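You operate a simulated robot arm through the tools that you are given. There is no shell and no other tool. Be economical: measure what you need, move in short steps, check, and stop when the job is done.

The job below is to be done with a simulated robot arm. You get a single attempt, and the scene is never put back.

TASK
Test the buffer on LOW, then on HIGH, and switch it off.
Fine: guard down and dust drawer in before it starts; two seconds or more at each speed.

The check looks at the end state, three seconds after you hand in, the way a careful person would. Anything else that was tipped, shoved, dropped, spilled or broken makes it a failure.

THE ROBOT
A 7-joint arm with a two-finger gripper, hanging from a carriage that runs on a rail from [0.9, 204.3] to [-0.2, -43.7] (x, y) and turns from -45 to 643 degrees about z. Base frame: it is fixed where the carriage stands at the start and does not move with it; the origin is on the floor, on the carriage's upright axis, x ahead of it, y to its left, z up. Readings come in cm, degrees, newtons and seconds.
With the tool pointing down near the work surface it reaches from about 40 to 78 cm from the robot's upright axis, wherever it stands. Its first joint turns from -143.0 to 143.0 degrees. Places, roughly: buffer display [-240, -230, 0]; buffing machine [90, -60, 100]; dust drawer [80, -60, 80]; red switch [80, -50, 100]; speed knob [80, -50, 90]; wheel guard [90, -60, 130]. Payload 1.37 kg.
The tool frame sits at the grasp point between the pads (the TCP): z along the fingers, y along the line on which they close. The tips reach 1.6 cm beyond it. The gripper opens to 9.2 cm. The gripper's body begins 7.4 cm behind the TCP.
Orientation is that of the tool frame in the base frame, as a unit quaternion [x, y, z, w]. With the fingers straight down and closing along the base's y, the tool's x points along the base's -x, its y along +y and its z along -z.

THE INTERFACE
- The arm moves only by the tool drive_tool. Its argument "increments" is a list of rows, each an object of numbers (a shift or turn left out is 0, a gripper value left out holds the last): "wx", "wy", "wz": the turn, a rotation vector about the tool's x, y, z in units of 60 degrees (1.0 is 60 degrees); "x", "y", "z": the shift along the tool's x, y, z in units of 400 mm (1.0 is 400 mm); "claw": the opening, from 0 (shut) to 1 (fully open). In form: [{"wx": .., "wy": .., "wz": .., "x": .., "y": .., "z": .., "claw": ..}, ...]. A call has 1 to 10 rows; each row is the pose to reach, as a shift and turn from the pose commanded when the call began, along the tool's axes at that moment. A call with a number of a shift or a turn outside -1 to 1 is refused whole. Each row takes 0.2 s and may step no farther than 5 cm and 8.6 degrees from the row before; otherwise, or with a gripper value out of range, the whole call is refused. Where a pose cannot be reached the arm comes as near as it can. A force on the tool above 80 N (or 10 N above the force at the start of the call, whichever is more), or a blocked arm, ends the call early, and 0.2 s more pass. The fingers move at their own pace and stop on an object; they squeeze with about 26 N. The grip force told is the motor's: it shows also when the fingers shut on nothing. Time passes only in rows, and 0.2 s behind the last, so rows that repeat a pose let the fingers close. It gives the time, the measured TCP pose, the force on the tool (base axes), the opening and the grip force at its end, in the units of the frame above (readings bear some noise), with the torque about the TCP (base axes, N m) and any sound that the robot's microphone picked up, and new pictures: "show" is both (left out), scene, wrist or none.
- Cameras (640 x 400 px; columns grow to the right, rows downward): "scene" is now at [27.08, -6.84, 171.32]; the picture's right is [-0.80, -0.59, 0.00], its down [-0.37, 0.50, -0.78] and it looks along [0.47, -0.63, -0.62] (base axes); focal length 292 px, centre (320, 200). "wrist" rides on the gripper at [7.1, 1.9, -11.1] in the tool frame; the picture's right is [-0.26, 0.97, 0.00], its down [-0.78, -0.21, -0.59] and it looks along [-0.57, -0.15, 0.81] (tool axes); focal length 280 px, centre (320, 200).
- raise_lower(by): slides the trunk up (or, below 0, down) by that many cm; the arm and the scene camera ride with it, the base frame stays. It gives what a move gives, with no picture.
- drive_base(legs): drives the robot by 1 to 6 legs, each [ahead, left, turn to the left] in cm, cm and degrees, along the robot's own axes; the way and the turn of a leg run together, so that a leg with both is an arc; at most 150 cm and 180 degrees a leg. The arm and the cameras ride along, it lands a little off, and it stops where it bumps. It keeps to its track: a leg is cut to what the track allows. It gives what a move gives, and a new picture of the scene camera.
- turn_head(pan, tilt): turns the head with the scene camera to pan (to the left, within 155 degrees either way) and tilt (down, from -29 to 69), counted from straight ahead of the robot. It gives what a move gives, and a new picture of the scene camera.
- point_at(camera, pixels): for up to 12 pixels [column, row] of the newest picture of that camera ("zoom" is the newest enlarged one), the place [x, y, z] in the base frame of the surface seen there, good to about 0.2 cm. It takes no simulated time.
- close_up(camera, box): a new picture of the part [left, top, right, bottom] of that camera's present view, enlarged. It takes no simulated time.
- finish_job(): hands the job in; it is judged then, once.

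Keep the steps short. Do not move on a guess: measure, check each grasp and each placing, and mend mistakes. In all there are 80 turns and 260 pictures (those below and enlarged ones count). Leave the gripper open and the arm clear of the work at the hand-in unless told otherwise, and finish with a single line.

The tools are called after ">>>" by a JSON object that holds its "api" and its "payload". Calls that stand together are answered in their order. drive_tool: Moves the arm, as the interface text tells. Its arguments: {"type":"object","properties":{"increments":{"type":"array","items":{"type":"object","properties":{"wx":{"type":"number"},"wy":{"type":"number"},"wz":{"type":"number"},"x":{"type":"number"},"y":{"type":"number"},"z":{"type":"number"},"claw":{"type":"number"}}}},"show":{"type":"string","enum":["both","scene","wrist","none"]}},"required":["increments"]} The other tools are called the same way: raise_lower (by) slides the trunk up or down; drive_base (legs) drives the base; turn_head (pan, tilt) turns the head that bears the scene camera; point_at (camera, pixels) gives the place of the surface under pixels of a picture; close_up (camera, box) takes an enlarged picture of a part of a camera's view; finish_job () hands the job in.

At the start:

```text
time: 0.0
tcp_pos: [52.98, -40.11, 99.98]
orientation: [0.0, 1.0, 0.0, -0.001]
force: [-0.7, -0.1, -0.8]
torque: [-0.03, 0.0, -0.02]
finger_gap: 9.21
finger_force: 0.0
trunk travel left (down, up): [-34.7, 23.4]
robot x, y, heading: [-0.21, -0.11, 0.3]
head pan, tilt: [-53.6, 38.3]
```

scene: 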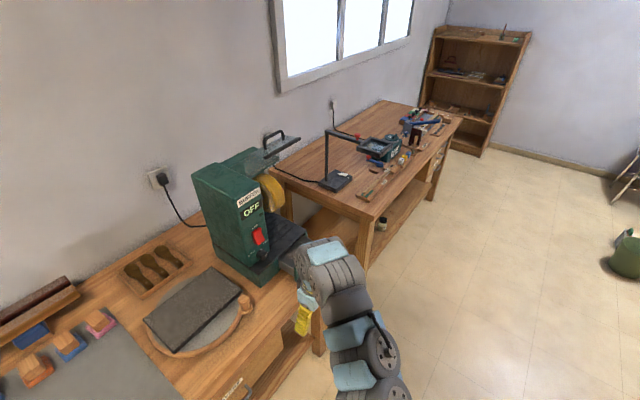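
wrist: 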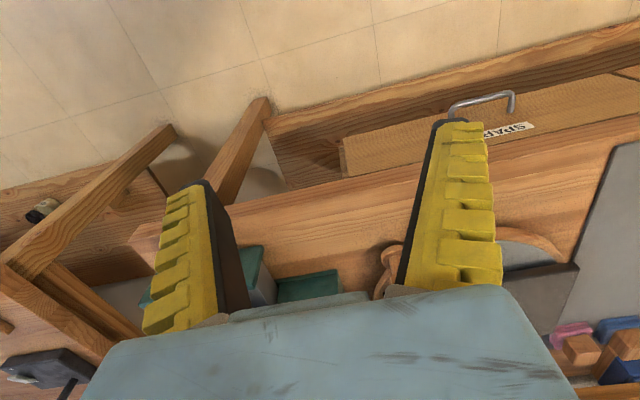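

I see the green buffer at about (240,215) in the scene picture, with a display reading OFF and a red switch. I'll enlarge it.

>>> {"api": "close_up", "payload": {"camera": "scene", "box": [180, 120, 340, 300]}}

>>> {"api": "close_up", "payload": {"camera": "wrist", "box": [100, 200, 420, 400]}}

>>> {"api": "point_at", "payload": {"camera": "scene", "pixels": [[258, 235], [250, 210], [210, 180], [265, 280], [290, 235], [285, 145], [270, 190], [248, 200], [262, 262], [200, 330], [240, 385]]}}

```text
2.22 times, centred on (260, 210) of scene
```

zoom: 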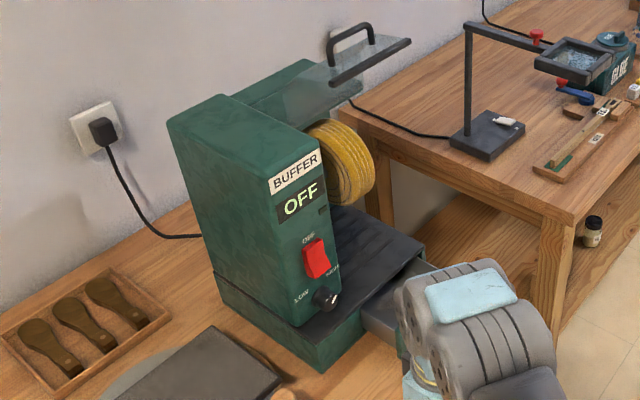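

```text
2.00 times, centred on (260, 300) of wrist
```

zoom: 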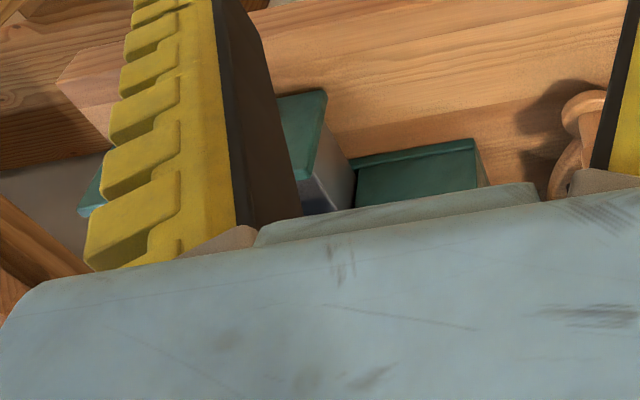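

```text
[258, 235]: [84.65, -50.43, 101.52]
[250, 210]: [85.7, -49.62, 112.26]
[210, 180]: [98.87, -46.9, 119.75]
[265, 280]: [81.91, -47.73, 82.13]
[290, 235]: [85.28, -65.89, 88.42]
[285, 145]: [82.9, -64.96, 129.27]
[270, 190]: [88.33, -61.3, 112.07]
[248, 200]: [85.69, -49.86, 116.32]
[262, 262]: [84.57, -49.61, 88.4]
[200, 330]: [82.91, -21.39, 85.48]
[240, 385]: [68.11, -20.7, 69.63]
```

The front panel faces −x at x≈85, with the switch at y≈−50, z≈101. I'll swing the arm to the left (+y) so it clears the camera's view, then bring the carriage closer.

>>> {"api": "drive_tool", "payload": {"increments": [{"y": 0.12}, {"y": 0.24}, {"y": 0.36}, {"y": 0.48}, {"y": 0.6}, {"y": 0.72}], "show": "scene"}}

```text
time: 1.4
tcp_pos: [52.66, -11.08, 98.72]
orientation: [0.0, 1.0, 0.002, 0.004]
force: [-1.4, 0.7, -0.1]
torque: [0.04, 0.01, 0.01]
finger_gap: 9.18
finger_force: 0.1
out of reach, approached as far as the arm can: row 1, 2, 3, 4, 5, 6
trunk travel left (down, up): [-34.7, 23.4]
robot x, y, heading: [-0.01, -0.04, -0.0]
head pan, tilt: [-53.6, 38.3]
```

scene: 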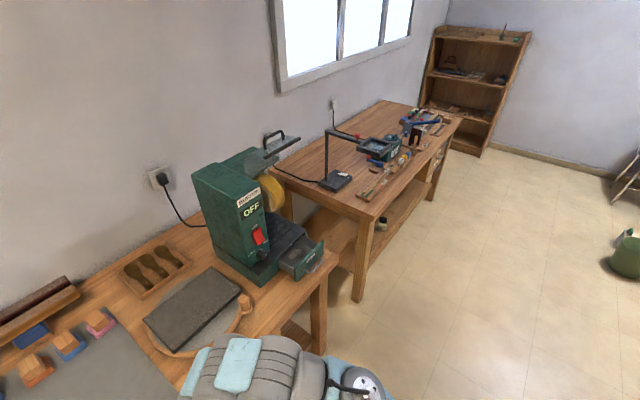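

The view is clear now, with the drawer visibly pulled out at (305,255). I'll measure the key parts.

>>> {"api": "close_up", "payload": {"camera": "scene", "box": [220, 180, 340, 290]}}

>>> {"api": "close_up", "payload": {"camera": "scene", "box": [220, 120, 320, 200]}}

>>> {"api": "point_at", "payload": {"camera": "scene", "pixels": [[310, 256], [298, 268], [323, 250], [290, 258], [310, 248], [262, 254], [274, 132], [285, 140], [305, 137], [268, 157], [330, 130], [345, 180]]}}

```text
3.64 times, centred on (280, 235) of scene
```

zoom: 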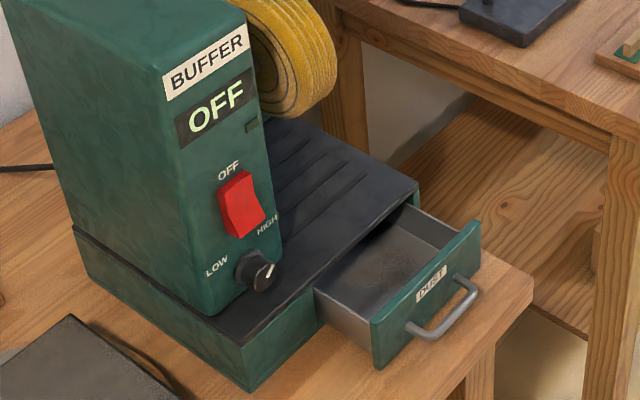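

```text
5.00 times, centred on (270, 160) of scene
```

zoom: 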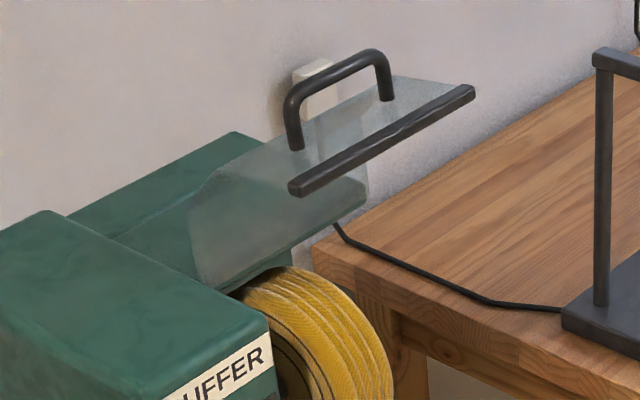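

```text
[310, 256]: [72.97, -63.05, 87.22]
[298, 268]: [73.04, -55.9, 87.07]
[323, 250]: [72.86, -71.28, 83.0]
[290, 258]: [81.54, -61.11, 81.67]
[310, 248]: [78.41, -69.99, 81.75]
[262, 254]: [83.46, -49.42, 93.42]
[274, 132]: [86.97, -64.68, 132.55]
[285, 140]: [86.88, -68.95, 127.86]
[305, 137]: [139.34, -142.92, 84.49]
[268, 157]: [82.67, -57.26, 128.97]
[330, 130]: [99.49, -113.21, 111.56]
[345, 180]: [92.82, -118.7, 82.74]
```

The drawer is open by about 10 cm (its front at x≈73). The guard is raised, with its bar at z≈129. The knob seems to point toward HIGH, and the switch reads OFF. I'll measure the guard and controls from the zoom before moving.

>>> {"api": "point_at", "payload": {"camera": "zoom", "pixels": [[300, 190], [465, 92], [300, 145], [385, 95], [340, 62], [210, 275], [350, 190], [330, 330], [270, 300], [240, 200], [410, 85]]}}

>>> {"api": "close_up", "payload": {"camera": "scene", "box": [235, 215, 285, 265]}}

```text
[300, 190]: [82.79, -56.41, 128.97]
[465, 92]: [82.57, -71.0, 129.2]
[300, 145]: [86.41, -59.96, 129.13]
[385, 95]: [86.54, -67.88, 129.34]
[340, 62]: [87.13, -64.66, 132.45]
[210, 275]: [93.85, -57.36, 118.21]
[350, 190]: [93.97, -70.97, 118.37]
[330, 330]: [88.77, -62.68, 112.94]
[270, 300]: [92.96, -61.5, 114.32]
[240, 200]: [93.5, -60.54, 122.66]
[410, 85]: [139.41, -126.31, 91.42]
```

```text
8.00 times, centred on (260, 240) of scene
```

zoom: 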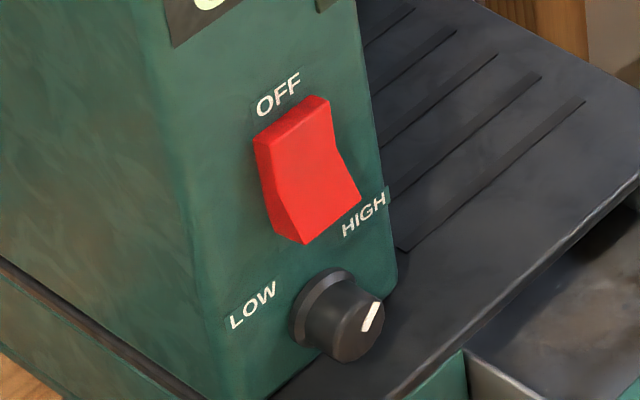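

Pointer angle and labels are clear: the knob is on HIGH now, and the upper end of the rocker reads OFF. Next I bring the carriage right by 40 cm so that the machine lies straight ahead.

>>> {"api": "drive_base", "payload": {"legs": [[0, -40, 0]]}}

```text
time: 3.9
tcp_pos: [52.43, -51.18, 98.65]
orientation: [0.0, 1.0, 0.003, 0.004]
force: [-0.5, -0.1, 0.4]
torque: [-0.03, -0.01, 0.01]
finger_gap: 9.19
finger_force: 0.0
trunk travel left (down, up): [-34.7, 23.4]
robot x, y, heading: [-0.0, -40.25, -0.1]
head pan, tilt: [-53.6, 38.3]
```

scene: 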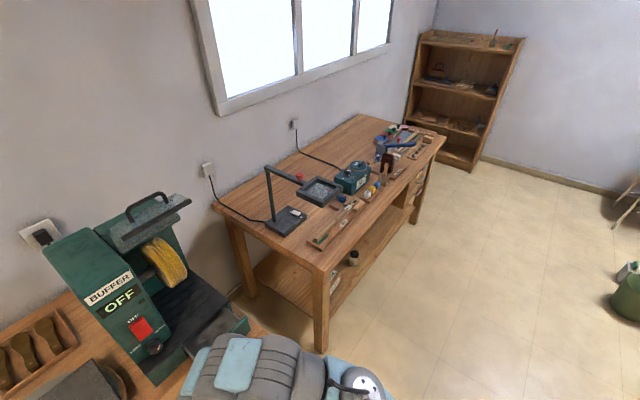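

The carriage stands at y=−40. I'll turn the tool toward horizontal (pointing +x), advance about 12 cm and shut the fingers. I'll also aim the head at the machine.

>>> {"api": "drive_tool", "payload": {"increments": [{"wy": -0.125, "x": -0.04, "claw": 0}, {"wy": -0.25, "x": -0.08}, {"wy": -0.375, "x": -0.12}, {"wy": -0.5, "x": -0.16}, {"wy": -0.625, "x": -0.2}, {"wy": -0.75, "x": -0.24}, {"wy": -0.875, "x": -0.28}, {"wy": -1.0, "x": -0.3}], "show": "none"}}

>>> {"api": "turn_head", "payload": {"pan": -25, "tilt": 42}}

```text
time: 5.7
tcp_pos: [64.51, -51.22, 98.85]
orientation: [0.001, 0.863, 0.002, 0.506]
force: [-0.2, -0.4, 0.0]
torque: [-0.01, 0.04, -0.01]
finger_gap: 0.01
finger_force: 26.3
trunk travel left (down, up): [-34.7, 23.4]
robot x, y, heading: [-0.39, -40.02, -0.0]
head pan, tilt: [-53.6, 38.3]
```

```text
time: 6.6
tcp_pos: [64.57, -51.17, 98.77]
orientation: [0.002, 0.864, 0.002, 0.503]
force: [0.2, 0.8, 0.0]
torque: [0.01, 0.04, 0.04]
finger_gap: 0.0
finger_force: 26.3
trunk travel left (down, up): [-34.7, 23.4]
robot x, y, heading: [-0.31, -39.96, 0.1]
head pan, tilt: [-25.0, 42.0]
```

scene: 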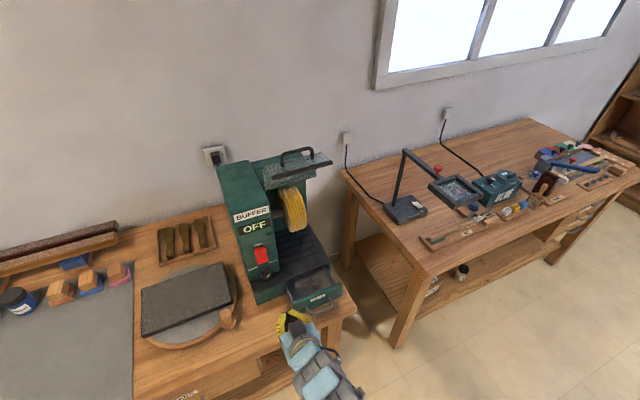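

The tool is 30° short of horizontal. I'll finish the turn, moving sideways to y≈−64 in front of the guard's middle. Then I'll raise the trunk.

>>> {"api": "drive_tool", "payload": {"increments": [{"wy": -0.123, "y": -0.08}, {"wy": -0.246, "y": -0.16}, {"wy": -0.37, "y": -0.24}, {"wy": -0.493, "y": -0.32}], "show": "none"}}

>>> {"api": "raise_lower", "payload": {"by": 22}}

```text
time: 7.6
tcp_pos: [64.54, -63.89, 98.8]
orientation: [0.002, 0.706, 0.001, 0.709]
force: [0.1, 0.7, 0.5]
torque: [-0.01, 0.01, -0.04]
finger_gap: 0.0
finger_force: 26.2
trunk travel left (down, up): [-34.7, 23.4]
robot x, y, heading: [-0.4, -39.45, -0.1]
head pan, tilt: [-25.0, 42.0]
```

```text
time: 10.0
tcp_pos: [64.62, -63.86, 120.82]
orientation: [0.002, 0.706, 0.002, 0.708]
force: [-1.2, -1.1, 0.5]
torque: [-0.01, 0.03, 0.04]
finger_gap: 0.0
finger_force: 26.2
trunk travel left (down, up): [-56.7, 1.4]
robot x, y, heading: [-0.15, -39.83, 0.2]
head pan, tilt: [-25.0, 42.0]
```

The tool is horizontal at z≈121. I'll go up to z≈133.5 and then forward until the tips are over the guard's front bar (x≈84.5).

>>> {"api": "drive_tool", "payload": {"increments": [{"x": -0.11}, {"x": -0.22}, {"x": -0.32}, {"x": -0.32, "z": 0.11}, {"x": -0.32, "z": 0.22}, {"x": -0.32, "z": 0.33}, {"x": -0.32, "z": 0.45}], "show": "both"}}

```text
time: 11.6
tcp_pos: [82.46, -63.77, 133.53]
orientation: [0.001, 0.706, 0.003, 0.708]
force: [0.3, -0.6, -0.5]
torque: [-0.01, -0.07, 0.03]
finger_gap: 0.0
finger_force: 25.7
out of reach, approached as far as the arm can: row 5
trunk travel left (down, up): [-56.7, 1.4]
robot x, y, heading: [0.13, -40.26, 0.1]
head pan, tilt: [-25.0, 42.0]
```

scene: 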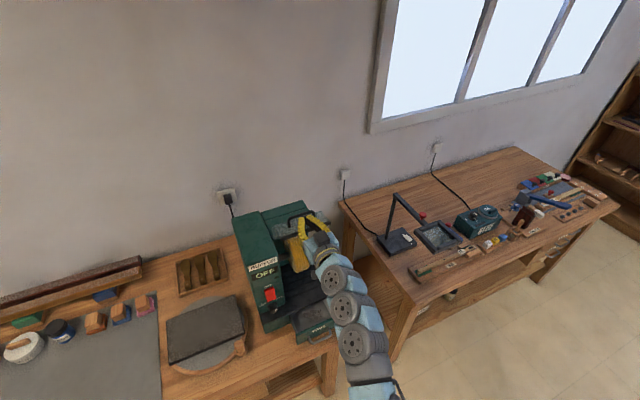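
wrist: 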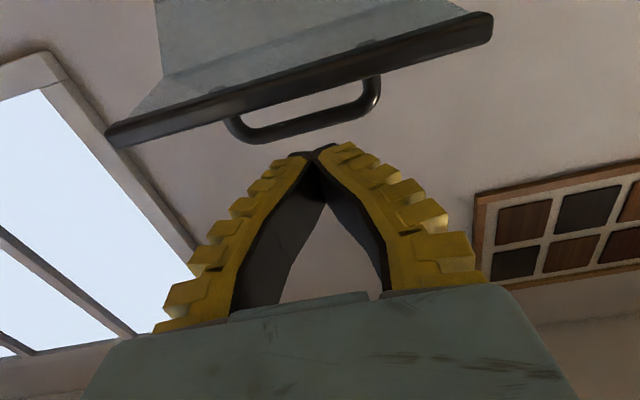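

The wrist camera confirms the bar lies just below the fingers, with the handle ahead of the tips. I'll press down in small steps.

>>> {"api": "drive_tool", "payload": {"increments": [{"x": 0.04}, {"x": 0.07}, {"x": 0.1}, {"x": 0.13}, {"x": 0.16}, {"x": 0.19}, {"x": 0.22}], "show": "both"}}

```text
time: 12.8
tcp_pos: [82.38, -64.07, 127.53]
orientation: [0.002, 0.702, 0.001, 0.713]
force: [-27.1, 6.6, 15.6]
torque: [-0.19, 0.78, -0.3]
finger_gap: 0.6
finger_force: 28.0
trunk travel left (down, up): [-56.7, 1.4]
robot x, y, heading: [-0.24, -40.04, 0.3]
head pan, tilt: [-25.0, 42.0]
stopped in row 6: the force on the tool passed its limit (the readings are from after the stop); the commanded pose is now the measured one
```

scene: 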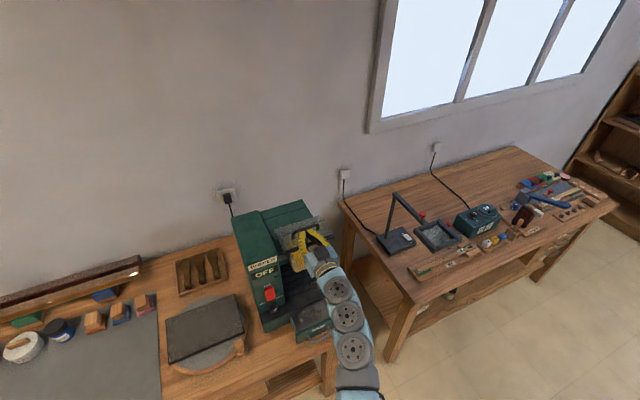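
wrist: 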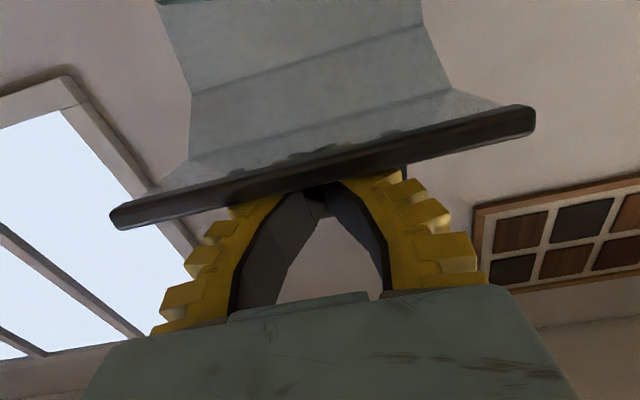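

The bar has tilted down some, but the handle now presses on the finger tips (−27 N in x). I'll back off 2 cm, then look.

>>> {"api": "drive_tool", "payload": {"increments": [{"x": -0.02, "z": -0.02}, {"x": -0.03, "z": -0.06}], "show": "wrist"}}

>>> {"api": "close_up", "payload": {"camera": "scene", "box": [220, 190, 360, 290]}}

```text
time: 13.4
tcp_pos: [80.14, -64.06, 128.84]
orientation: [0.003, 0.702, 0.001, 0.712]
force: [-0.5, 0.1, 0.2]
torque: [0.0, -0.01, 0.01]
finger_gap: 0.0
finger_force: 27.8
trunk travel left (down, up): [-56.7, 1.4]
robot x, y, heading: [-0.56, -39.78, 0.2]
head pan, tilt: [-25.0, 42.0]
```

wrist: 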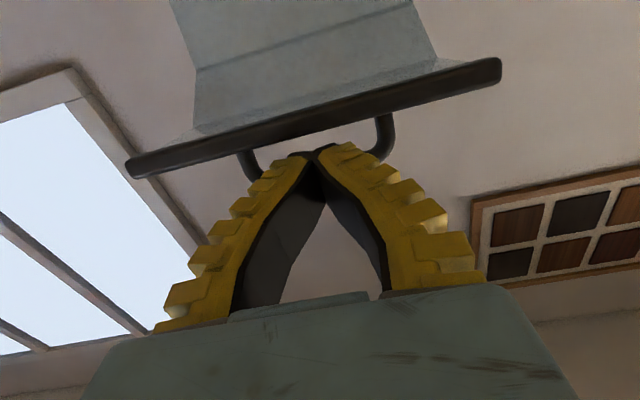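

```text
4.00 times, centred on (290, 240) of scene
```

zoom: 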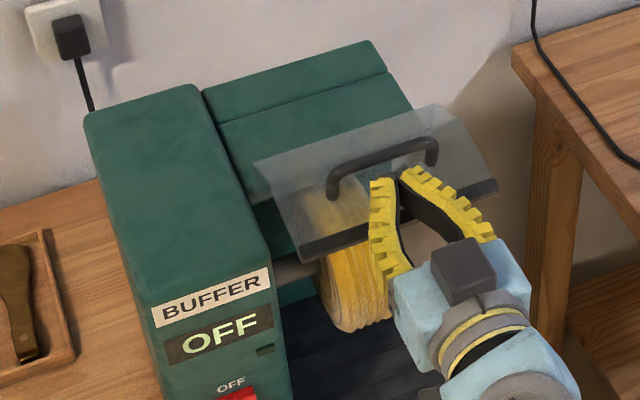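

The guard stays put where I left it. I'll measure the bar and handle now.

>>> {"api": "point_at", "payload": {"camera": "zoom", "pixels": [[305, 252], [350, 235], [492, 188], [335, 190], [380, 153], [432, 148], [270, 170], [440, 112], [265, 205], [310, 235]]}}

```text
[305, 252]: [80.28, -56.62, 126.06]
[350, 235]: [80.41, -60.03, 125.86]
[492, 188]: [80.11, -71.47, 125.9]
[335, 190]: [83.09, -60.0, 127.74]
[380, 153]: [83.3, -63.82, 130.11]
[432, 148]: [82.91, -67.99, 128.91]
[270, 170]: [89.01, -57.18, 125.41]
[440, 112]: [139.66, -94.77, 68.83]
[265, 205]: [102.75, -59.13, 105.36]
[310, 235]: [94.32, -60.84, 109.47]
```

From this motion the hinge is near (92.5, 119), and the flap is now roughly level. The handle's top stands at (83, −64, 130), so I'll press on it from above instead: up and forward, then down along the arc.

>>> {"api": "drive_tool", "payload": {"increments": [{"x": -0.06}, {"x": -0.12}, {"x": -0.12, "z": 0.07}, {"x": -0.075, "z": 0.07}, {"x": -0.05, "z": 0.06}, {"x": -0.025, "z": 0.05}, {"x": 0.0, "z": 0.04}, {"x": 0.025, "z": 0.03}, {"x": 0.05, "z": 0.025}], "show": "both"}}

>>> {"api": "close_up", "payload": {"camera": "scene", "box": [220, 190, 360, 290]}}

```text
time: 15.4
tcp_pos: [81.28, -63.91, 126.65]
orientation: [0.002, 0.703, 0.002, 0.712]
force: [0.6, 0.2, 0.4]
torque: [-0.03, -0.01, 0.02]
finger_gap: 0.01
finger_force: 28.0
trunk travel left (down, up): [-56.7, 1.4]
robot x, y, heading: [-0.32, -39.96, -0.1]
head pan, tilt: [-25.0, 42.0]
```

scene: 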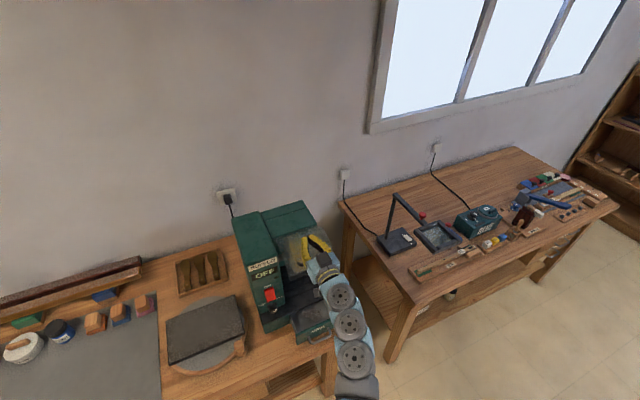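
wrist: 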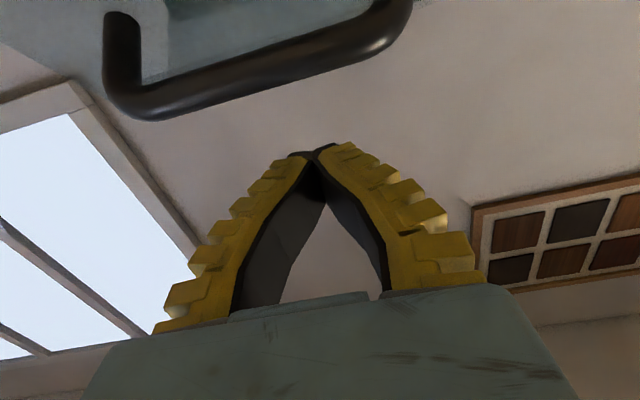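

```text
4.00 times, centred on (290, 240) of scene
```

zoom: 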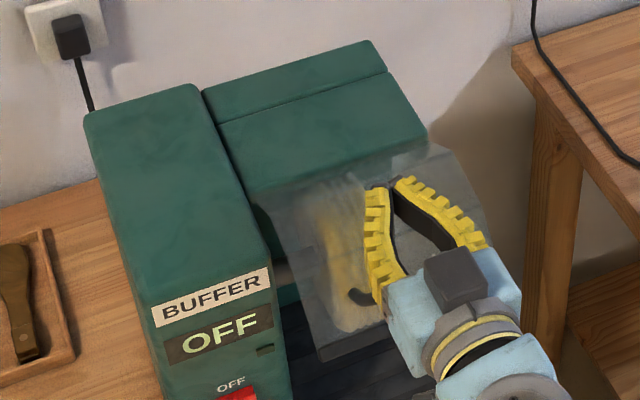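

The guard swung past its balance point and dropped down by itself; the handle now lies below the tool. I'll back away and verify.

>>> {"api": "drive_tool", "payload": {"increments": [{"z": -0.1}, {"z": -0.2}, {"z": -0.3}, {"z": -0.4}], "show": "none"}}

>>> {"api": "raise_lower", "payload": {"by": -22}}

>>> {"api": "close_up", "payload": {"camera": "scene", "box": [200, 150, 380, 310]}}

```text
time: 16.4
tcp_pos: [65.12, -63.9, 126.67]
orientation: [0.001, 0.702, 0.003, 0.712]
force: [1.1, -0.5, 0.6]
torque: [0.04, 0.0, 0.02]
finger_gap: 0.0
finger_force: 27.8
trunk travel left (down, up): [-56.7, 1.4]
robot x, y, heading: [-0.71, -40.24, -0.1]
head pan, tilt: [-25.0, 42.0]
```

```text
time: 18.8
tcp_pos: [65.12, -64.04, 104.66]
orientation: [0.002, 0.703, 0.001, 0.711]
force: [0.5, -1.2, -0.7]
torque: [-0.01, 0.04, 0.0]
finger_gap: 0.0
finger_force: 27.9
trunk travel left (down, up): [-34.7, 23.4]
robot x, y, heading: [-0.31, -39.79, -0.1]
head pan, tilt: [-25.0, 42.0]
```

```text
2.50 times, centred on (290, 230) of scene
```

zoom: 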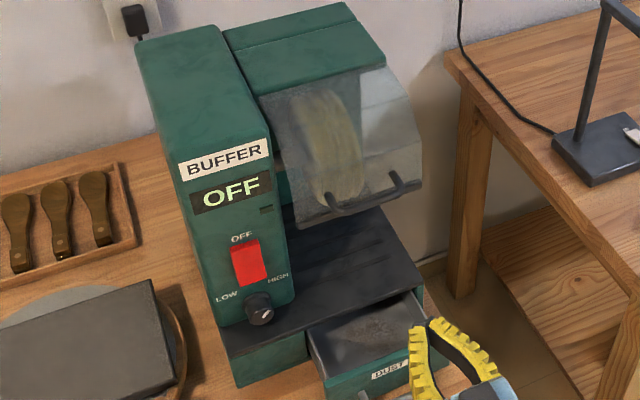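

The guard is down over the wheel. I'll measure the guard bar, its handle, and the drawer.

>>> {"api": "point_at", "payload": {"camera": "zoom", "pixels": [[310, 215], [365, 208], [412, 183], [340, 378], [375, 370], [310, 345], [330, 330], [261, 308], [262, 300], [252, 262], [410, 340]]}}

>>> {"api": "close_up", "payload": {"camera": "scene", "box": [220, 240, 380, 340]}}

```text
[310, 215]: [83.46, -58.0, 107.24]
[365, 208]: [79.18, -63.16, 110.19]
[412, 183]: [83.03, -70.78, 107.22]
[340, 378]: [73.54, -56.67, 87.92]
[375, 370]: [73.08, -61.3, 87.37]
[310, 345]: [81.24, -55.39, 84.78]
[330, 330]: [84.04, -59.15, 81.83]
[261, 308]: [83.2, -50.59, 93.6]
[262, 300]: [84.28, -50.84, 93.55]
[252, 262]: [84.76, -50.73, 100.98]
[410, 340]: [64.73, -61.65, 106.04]
```

```text
4.00 times, centred on (300, 290) of scene
```

zoom: 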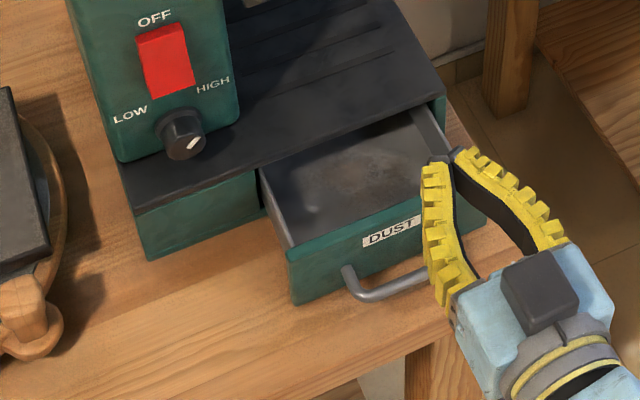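

Guard measured: its bar came down to z≈107. Now the drawer: its face is at x≈73 (y −55 to −72, top z≈88), with a small handle below. I'll pitch the tool to 45° down so the camera and body stay above the bench, then descend in front of it.

>>> {"api": "drive_tool", "payload": {"increments": [{"wy": 0.125}, {"wy": 0.25}, {"wy": 0.375}, {"wy": 0.5}, {"wy": 0.625}, {"wy": 0.75}], "show": "none"}}

>>> {"api": "drive_tool", "payload": {"increments": [{"x": 0.08, "z": 0.08}, {"x": 0.16, "z": 0.16}, {"x": 0.24, "z": 0.24}, {"x": 0.325, "z": 0.325}], "show": "both"}}

```text
time: 20.2
tcp_pos: [65.12, -64.04, 104.64]
orientation: [0.002, 0.922, 0.002, 0.387]
force: [-0.5, 0.6, -0.5]
torque: [0.0, -0.01, 0.02]
finger_gap: 0.01
finger_force: 27.8
trunk travel left (down, up): [-34.7, 23.4]
robot x, y, heading: [-0.34, -39.92, 0.3]
head pan, tilt: [-25.0, 42.0]
```

```text
time: 21.2
tcp_pos: [65.28, -63.89, 86.13]
orientation: [0.002, 0.921, 0.002, 0.389]
force: [-0.3, -0.1, -0.1]
torque: [0.03, 0.02, 0.04]
finger_gap: 0.0
finger_force: 27.9
trunk travel left (down, up): [-34.7, 23.4]
robot x, y, heading: [-0.39, -39.75, -0.3]
head pan, tilt: [-25.0, 42.0]
```

scene: 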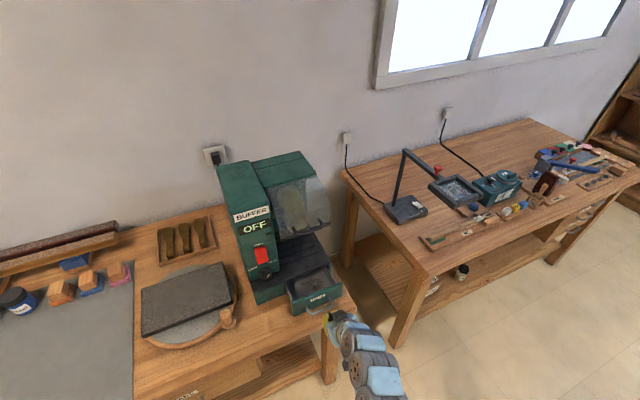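
wrist: 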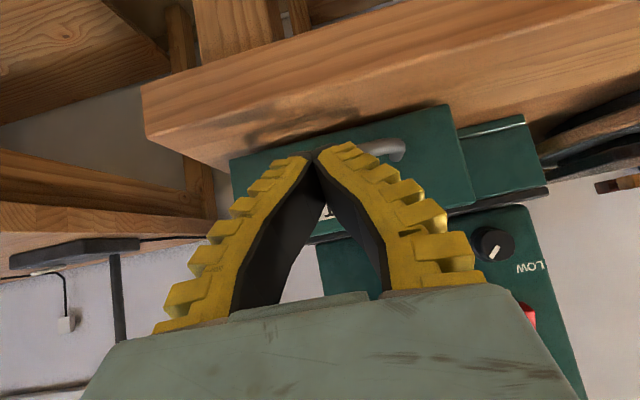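

I'm in front of the drawer, centred on its handle. I'll push it in along +x with short steps.

>>> {"api": "drive_tool", "payload": {"increments": [{"z": 0.036, "x": -0.035}, {"z": 0.072, "x": -0.07}, {"z": 0.097, "x": -0.094}, {"z": 0.122, "x": -0.119}, {"z": 0.147, "x": -0.143}, {"z": 0.172, "x": -0.167}, {"z": 0.19, "x": -0.185}], "show": "wrist"}}

>>> {"api": "close_up", "payload": {"camera": "scene", "box": [220, 220, 380, 340]}}

```text
time: 22.8
tcp_pos: [76.05, -63.96, 86.19]
orientation: [0.0, 0.921, 0.002, 0.388]
force: [0.0, 0.2, -0.1]
torque: [-0.01, 0.01, -0.02]
finger_gap: 0.01
finger_force: 27.7
trunk travel left (down, up): [-34.7, 23.4]
robot x, y, heading: [-0.36, -39.76, 0.1]
head pan, tilt: [-25.0, 42.0]
```

wrist: 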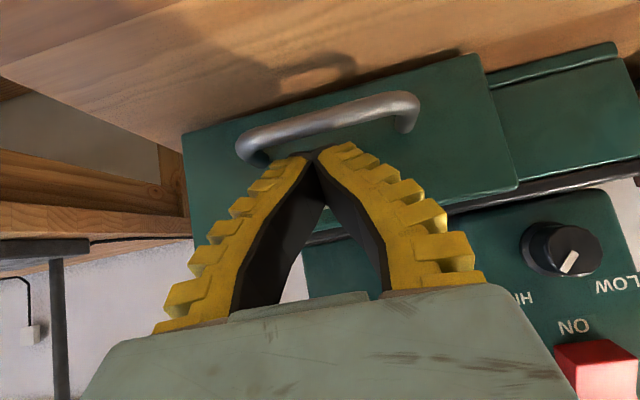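

```text
3.33 times, centred on (300, 280) of scene
```

zoom: 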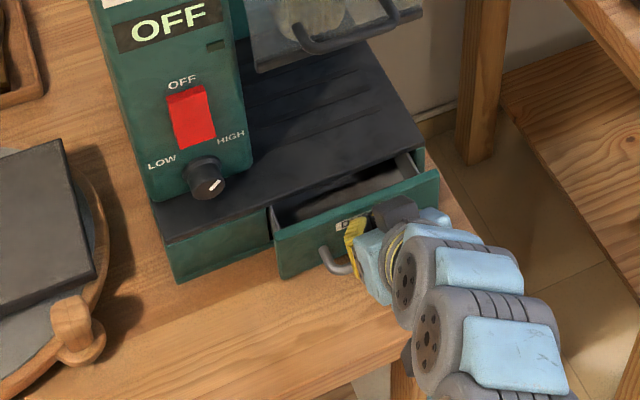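

The drawer is sliding in freely (about half way). The rocker also shows ON under its lower end. I'll keep pushing in smaller steps until it meets its stop.

>>> {"api": "drive_tool", "payload": {"increments": [{"z": 0.018, "x": -0.0175}, {"z": 0.036, "x": -0.035}, {"z": 0.054, "x": -0.0525}, {"z": 0.072, "x": -0.07}, {"z": 0.081, "x": -0.079}, {"z": 0.09, "x": -0.0875}, {"z": 0.099, "x": -0.096}, {"z": 0.108, "x": -0.105}], "show": "wrist"}}

>>> {"api": "close_up", "payload": {"camera": "scene", "box": [220, 220, 380, 340]}}

```text
time: 24.1
tcp_pos: [79.43, -63.97, 85.34]
orientation: [0.004, 0.924, 0.002, 0.384]
force: [-67.1, 15.0, 37.3]
torque: [-0.12, -0.88, 0.23]
finger_gap: 0.64
finger_force: 27.0
trunk travel left (down, up): [-34.7, 23.4]
robot x, y, heading: [-0.59, -40.31, -0.2]
head pan, tilt: [-25.0, 42.0]
stopped in row 6: the force on the tool passed its limit (the readings are from after the stop); the commanded pose is now the measured one
```

wrist: 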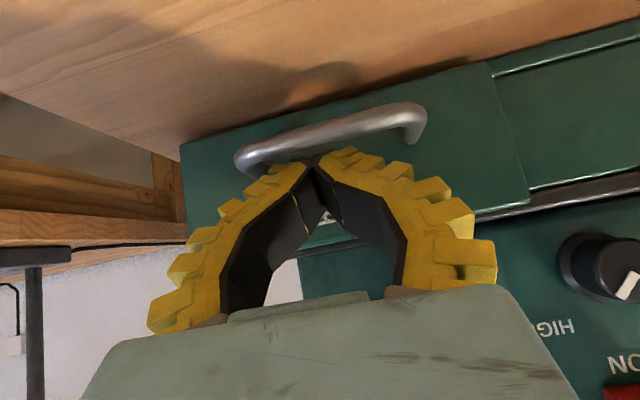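

```text
3.33 times, centred on (300, 280) of scene
```

zoom: 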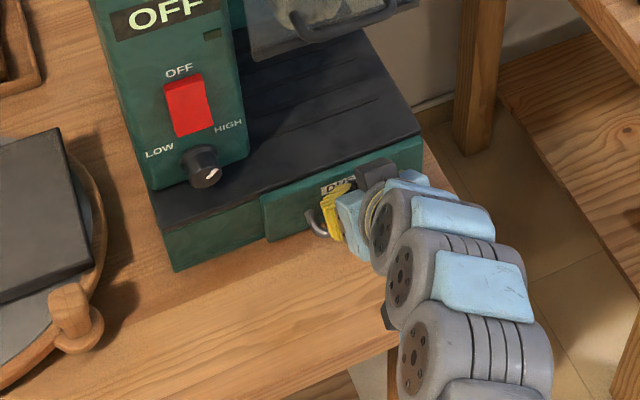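

The drawer met its stop (67 N, face flush). I'll retreat 14 cm, rise to about z 99, and look at both the drawer and the controls.

>>> {"api": "drive_tool", "payload": {"increments": [{"z": -0.084, "x": 0.081}, {"z": -0.167, "x": 0.163}, {"z": -0.251, "x": 0.244}, {"z": -0.332, "x": 0.16}, {"z": -0.413, "x": 0.076}, {"z": -0.495, "x": -0.007}], "show": "wrist"}}

>>> {"api": "turn_head", "payload": {"pan": -12, "tilt": 45}}

>>> {"api": "close_up", "payload": {"camera": "scene", "box": [240, 160, 400, 290]}}

```text
time: 25.5
tcp_pos: [66.61, -64.03, 100.0]
orientation: [0.002, 0.922, 0.001, 0.387]
force: [0.7, 0.0, 0.8]
torque: [0.02, 0.0, -0.05]
finger_gap: 0.0
finger_force: 27.9
trunk travel left (down, up): [-34.7, 23.4]
robot x, y, heading: [-0.69, -40.28, -0.1]
head pan, tilt: [-25.0, 42.0]
```

wrist: 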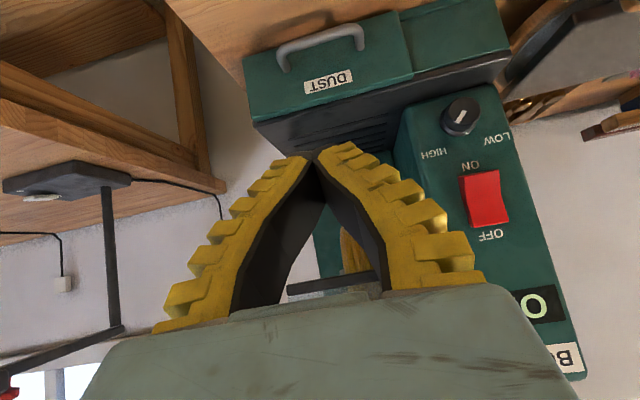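

```text
time: 26.3
tcp_pos: [66.61, -63.95, 100.07]
orientation: [0.003, 0.922, 0.0, 0.388]
force: [0.2, -0.2, -0.1]
torque: [-0.01, -0.03, 0.02]
finger_gap: 0.0
finger_force: 28.1
trunk travel left (down, up): [-34.7, 23.4]
robot x, y, heading: [-0.12, -40.11, 0.1]
head pan, tilt: [-12.0, 45.0]
```

scene: 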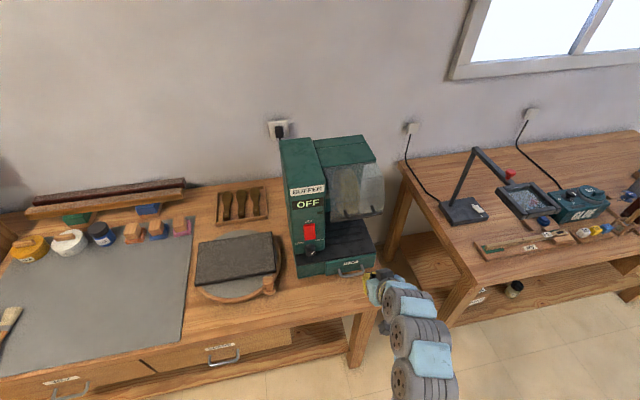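

```text
3.08 times, centred on (320, 225) of scene
```

zoom: 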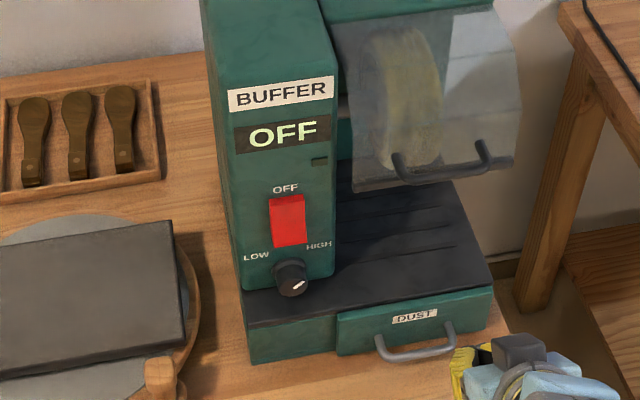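

The drawer front is seated against the base. I'll take a sharper look at the knob pointer and measure the knob and rocker.

>>> {"api": "close_up", "payload": {"camera": "wrist", "box": [400, 80, 540, 260]}}

>>> {"api": "point_at", "payload": {"camera": "wrist", "pixels": [[458, 118], [436, 154], [496, 138], [470, 166], [483, 185], [490, 213], [490, 236], [450, 130], [478, 175], [300, 73], [320, 95], [440, 40]]}}

```text
2.22 times, centred on (470, 170) of wrist
```

zoom: 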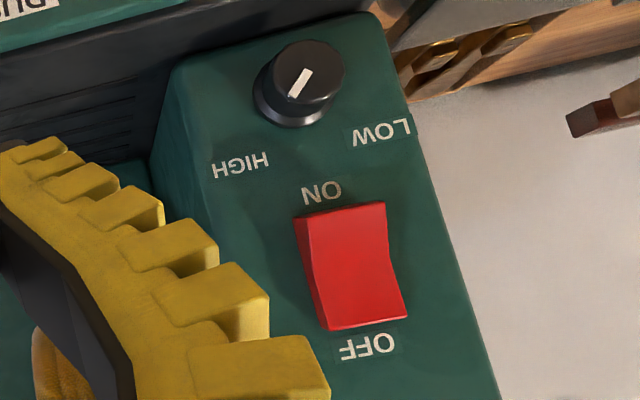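

```text
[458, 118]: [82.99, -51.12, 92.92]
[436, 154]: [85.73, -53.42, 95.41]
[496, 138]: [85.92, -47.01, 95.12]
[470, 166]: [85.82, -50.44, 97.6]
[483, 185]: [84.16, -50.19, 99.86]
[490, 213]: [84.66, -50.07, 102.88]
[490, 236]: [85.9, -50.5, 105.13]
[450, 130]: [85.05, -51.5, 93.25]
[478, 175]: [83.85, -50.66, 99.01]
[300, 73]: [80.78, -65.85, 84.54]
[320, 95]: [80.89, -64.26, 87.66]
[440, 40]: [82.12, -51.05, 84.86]
```

HIGH lies up-right (y −53.4, z 95.4), LOW up-left (y −47, z 95.1), about ±48° from vertical, with the pointer on HIGH. I'll fix the knob's exact centre from its rim.

>>> {"api": "point_at", "payload": {"camera": "zoom", "pixels": [[270, 72], [341, 70], [306, 44], [306, 100], [306, 72], [291, 96], [311, 71], [256, 95], [290, 122], [335, 290], [330, 225], [350, 250]]}}

```text
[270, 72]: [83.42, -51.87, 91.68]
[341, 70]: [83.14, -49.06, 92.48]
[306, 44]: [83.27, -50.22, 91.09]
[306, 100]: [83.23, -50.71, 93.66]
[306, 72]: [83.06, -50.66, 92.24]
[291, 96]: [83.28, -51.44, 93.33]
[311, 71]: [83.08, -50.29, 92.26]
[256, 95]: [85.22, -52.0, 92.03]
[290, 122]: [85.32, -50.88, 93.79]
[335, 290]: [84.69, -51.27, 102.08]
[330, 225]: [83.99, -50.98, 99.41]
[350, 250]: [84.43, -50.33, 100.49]
```

Knob: centre (y −50.4, z 92.35), front at x 83.1, radius about 1.4. I'll bring the tool horizontal in line with it, then pre-roll +50° and open the fingers to 4.8 cm just before the knob.

>>> {"api": "drive_tool", "payload": {"increments": [{"wy": -0.123, "y": 0.057}, {"wy": -0.246, "y": 0.113}, {"wy": -0.369, "y": 0.17}, {"wy": -0.492, "y": 0.226}, {"wy": -0.615, "y": 0.283}, {"wy": -0.738, "y": 0.34}], "show": "none"}}

>>> {"api": "drive_tool", "payload": {"increments": [{"wz": 0.12, "claw": 0.52}, {"wz": 0.24, "x": 0.05}, {"wz": 0.36, "x": 0.1}, {"wz": 0.48, "x": 0.15}, {"wz": 0.6, "x": 0.19, "z": 0.08}, {"wz": 0.72, "x": 0.19, "z": 0.16}, {"wz": 0.833, "x": 0.19, "z": 0.25}], "show": "both"}}

```text
time: 27.7
tcp_pos: [66.58, -50.48, 100.17]
orientation: [0.004, 0.707, -0.001, 0.707]
force: [-0.1, -0.3, 0.5]
torque: [0.0, -0.06, 0.02]
finger_gap: 0.0
finger_force: 27.3
trunk travel left (down, up): [-34.7, 23.4]
robot x, y, heading: [-0.41, -40.05, -0.1]
head pan, tilt: [-12.0, 45.0]
```

```text
time: 29.3
tcp_pos: [76.65, -50.32, 92.83]
orientation: [0.302, 0.639, 0.299, 0.641]
force: [0.0, 0.1, 0.2]
torque: [0.02, -0.03, 0.0]
finger_gap: 5.09
finger_force: 2.3
trunk travel left (down, up): [-34.7, 23.4]
robot x, y, heading: [-0.14, -40.13, -0.1]
head pan, tilt: [-12.0, 45.0]
```

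scene: 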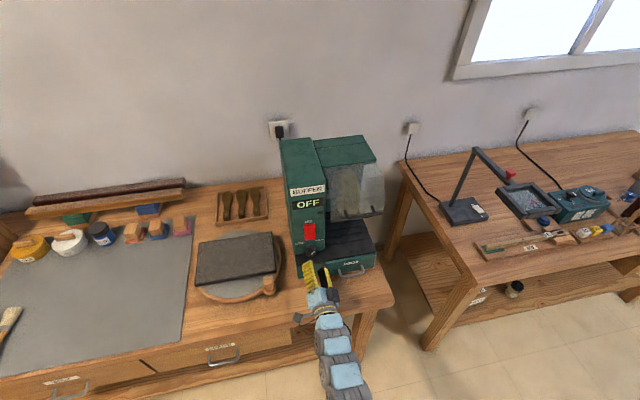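
wrist: 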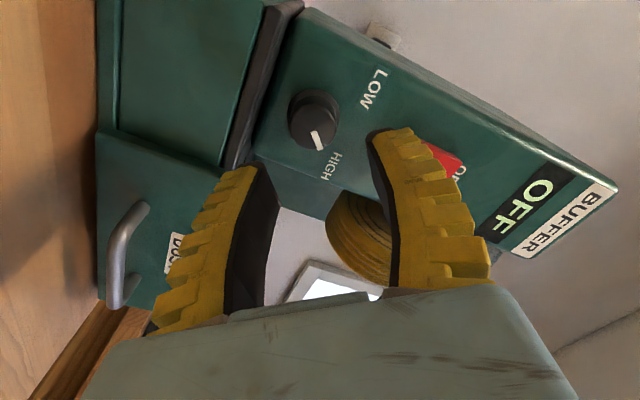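

The knob lies on the tool's axis (wrist (315,125)). I'll narrow the opening to 4 cm to stay clear of the ledge, correct 0.4 cm downward, and move in so the tips sit on either side of the knob.

>>> {"api": "drive_tool", "payload": {"increments": [{"x": 0.0057, "y": -0.01, "claw": 0.41}, {"x": 0.0057, "y": -0.01, "z": 0.06}, {"x": 0.0057, "y": -0.01, "z": 0.1}, {"x": 0.0057, "y": -0.01, "z": 0.13}, {"x": 0.0057, "y": -0.01, "z": 0.15}, {"x": 0.0057, "y": -0.01, "z": 0.164}], "show": "wrist"}}

>>> {"api": "close_up", "payload": {"camera": "scene", "box": [270, 200, 370, 300]}}

```text
time: 30.6
tcp_pos: [81.58, -51.12, 91.26]
orientation: [0.302, 0.643, 0.295, 0.639]
force: [-61.3, 0.7, 14.0]
torque: [-0.02, 1.24, -0.51]
finger_gap: 3.7
finger_force: 0.1
trunk travel left (down, up): [-34.7, 23.4]
robot x, y, heading: [-0.03, -40.12, 0.2]
head pan, tilt: [-12.0, 45.0]
stopped in row 6: the force on the tool passed its limit (the readings are from after the stop); the commanded pose is now the measured one
```

wrist: 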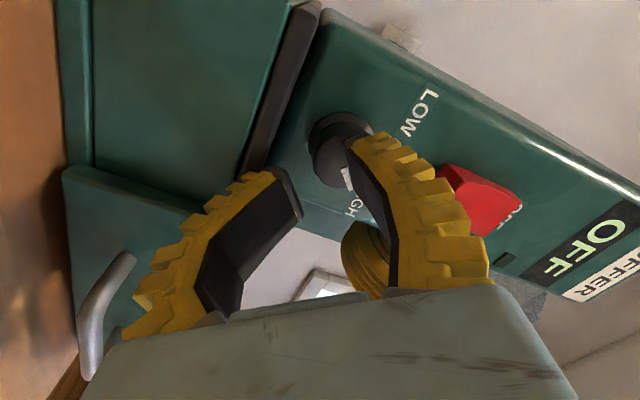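

```text
4.00 times, centred on (320, 250) of scene
```

zoom: 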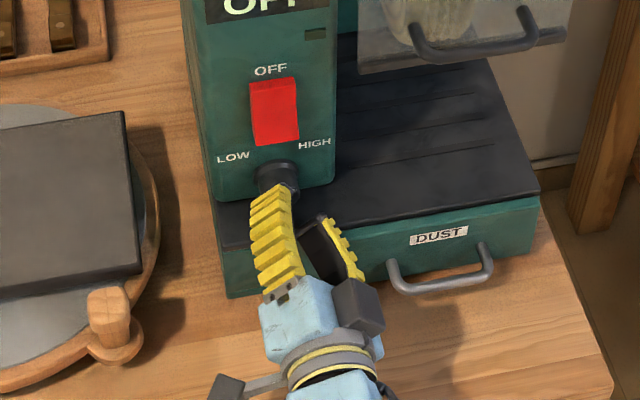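

One finger tip touched the knob's face instead of passing it, as the opening was too tight. I'll back off, roll down to about +26° (where the ledge leaves more room), and open to 5 cm.

>>> {"api": "drive_tool", "payload": {"increments": [{"z": -0.06}, {"z": -0.11, "claw": 0.52}, {"z": -0.11, "wz": -0.133}, {"z": -0.11, "wz": -0.267}, {"z": -0.11, "wz": -0.4}, {"z": -0.11, "wz": -0.4}], "show": "wrist"}}

>>> {"api": "point_at", "payload": {"camera": "wrist", "pixels": [[313, 120], [320, 110], [320, 125]]}}

```text
time: 32.0
tcp_pos: [78.5, -50.81, 92.14]
orientation: [0.16, 0.688, 0.158, 0.69]
force: [0.2, -0.2, -0.6]
torque: [0.02, 0.0, -0.01]
finger_gap: 5.08
finger_force: 1.8
trunk travel left (down, up): [-34.7, 23.4]
robot x, y, heading: [-0.13, -39.69, 0.1]
head pan, tilt: [-12.0, 45.0]
```

wrist: 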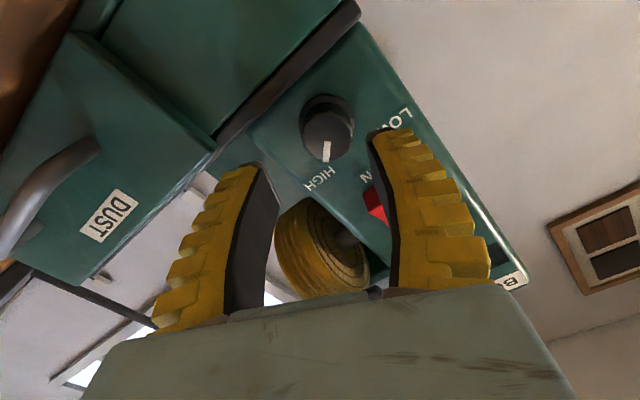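

```text
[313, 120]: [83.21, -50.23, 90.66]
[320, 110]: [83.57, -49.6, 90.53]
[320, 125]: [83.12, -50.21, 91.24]
```

I'll re-measure the knob from this nearer view.

>>> {"api": "close_up", "payload": {"camera": "wrist", "box": [280, 80, 380, 180]}}

```text
4.00 times, centred on (330, 130) of wrist
```

zoom: 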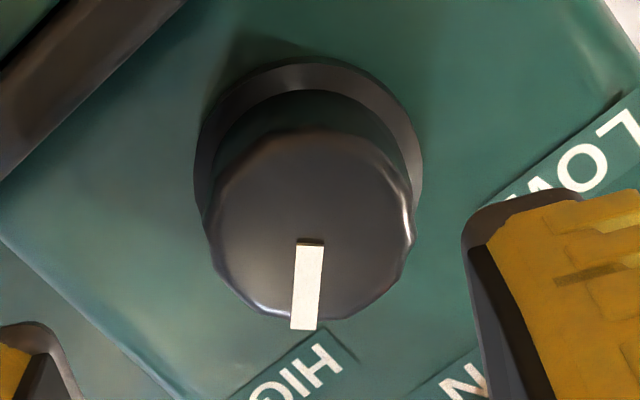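

>>> {"api": "point_at", "payload": {"camera": "zoom", "pixels": [[215, 220], [408, 220], [311, 137], [311, 312], [311, 225], [235, 160], [390, 290], [390, 160], [235, 285], [200, 180], [418, 180], [310, 62]]}}

```text
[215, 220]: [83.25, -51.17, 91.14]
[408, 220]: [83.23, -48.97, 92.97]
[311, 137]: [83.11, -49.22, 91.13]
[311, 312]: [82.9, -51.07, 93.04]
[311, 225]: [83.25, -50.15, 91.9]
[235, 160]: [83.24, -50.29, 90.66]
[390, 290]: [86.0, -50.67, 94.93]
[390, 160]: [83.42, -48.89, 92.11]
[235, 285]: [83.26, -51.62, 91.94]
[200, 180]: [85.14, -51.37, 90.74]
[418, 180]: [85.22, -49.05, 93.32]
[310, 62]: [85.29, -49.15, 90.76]
```

Better knob centre: (y −50.15, z 92.05). I'm 0.66 cm off in y, so I'll correct that and move in slowly with the 5 cm opening.

>>> {"api": "drive_tool", "payload": {"increments": [{"x": 0.012, "y": 0.013, "claw": 0.52}, {"x": 0.012, "y": 0.013, "z": 0.04}, {"x": 0.012, "y": 0.013, "z": 0.07}, {"x": 0.012, "y": 0.013, "z": 0.095}, {"x": 0.012, "y": 0.013, "z": 0.115}], "show": "wrist"}}

>>> {"api": "close_up", "payload": {"camera": "scene", "box": [270, 200, 370, 300]}}

```text
time: 33.2
tcp_pos: [83.04, -50.22, 91.88]
orientation: [0.161, 0.688, 0.158, 0.69]
force: [0.3, 0.3, -0.5]
torque: [0.03, 0.02, 0.01]
finger_gap: 5.06
finger_force: 2.6
trunk travel left (down, up): [-34.7, 23.4]
robot x, y, heading: [-0.41, -39.99, -0.2]
head pan, tilt: [-12.0, 45.0]
```

wrist: 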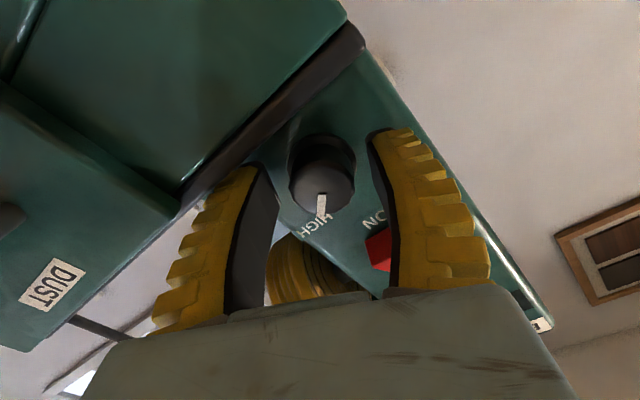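

```text
4.00 times, centred on (320, 250) of scene
```

zoom: 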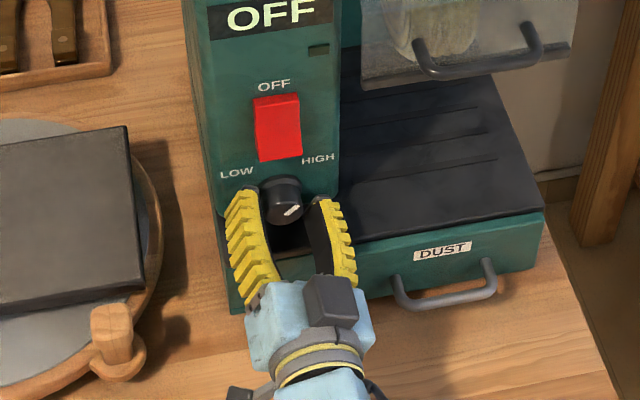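

The fingers now flank the knob without contact. I'll close on it and check the grip.

>>> {"api": "drive_tool", "payload": {"increments": [{"claw": 0}, {"claw": 0}, {"claw": 0}], "show": "none"}}

```text
time: 34.0
tcp_pos: [83.03, -50.12, 91.89]
orientation: [0.161, 0.688, 0.158, 0.69]
force: [-13.1, 1.1, 9.7]
torque: [0.01, -0.57, -0.24]
finger_gap: 2.49
finger_force: 28.3
trunk travel left (down, up): [-34.7, 23.4]
robot x, y, heading: [-0.28, -39.89, -0.2]
head pan, tilt: [-12.0, 45.0]
```

Grip is on (gap 2.5 cm). I'll turn the knob counter-clockwise by 52°.

>>> {"api": "drive_tool", "payload": {"increments": [{"wz": -0.124}, {"wz": -0.248}, {"wz": -0.371}, {"wz": -0.495}, {"wz": -0.619}, {"wz": -0.743}, {"wz": -0.867}, {"wz": -0.867}], "show": "wrist"}}

>>> {"api": "close_up", "payload": {"camera": "scene", "box": [270, 200, 370, 300]}}

```text
time: 35.8
tcp_pos: [82.91, -50.45, 91.95]
orientation: [-0.158, 0.689, -0.162, 0.689]
force: [-18.4, -5.1, 17.8]
torque: [0.04, -0.43, 0.05]
finger_gap: 2.43
finger_force: 27.6
trunk travel left (down, up): [-34.7, 23.4]
robot x, y, heading: [-0.02, -39.9, -0.1]
head pan, tilt: [-12.0, 45.0]
```

wrist: 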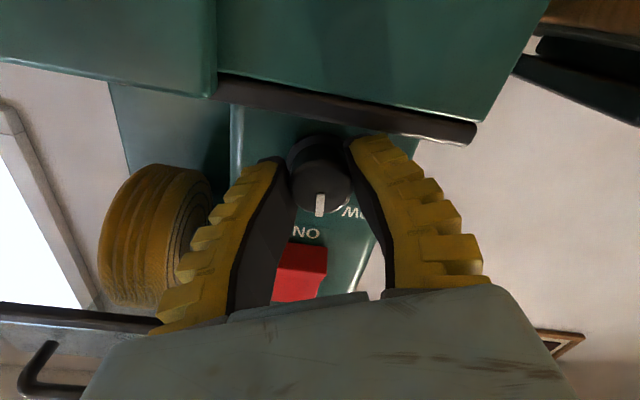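

```text
4.00 times, centred on (320, 250) of scene
```

zoom: 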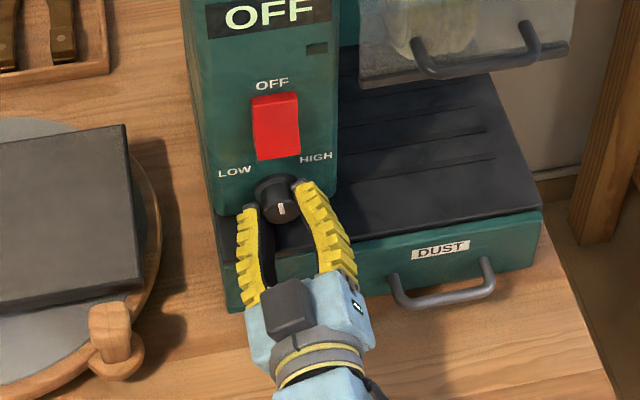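

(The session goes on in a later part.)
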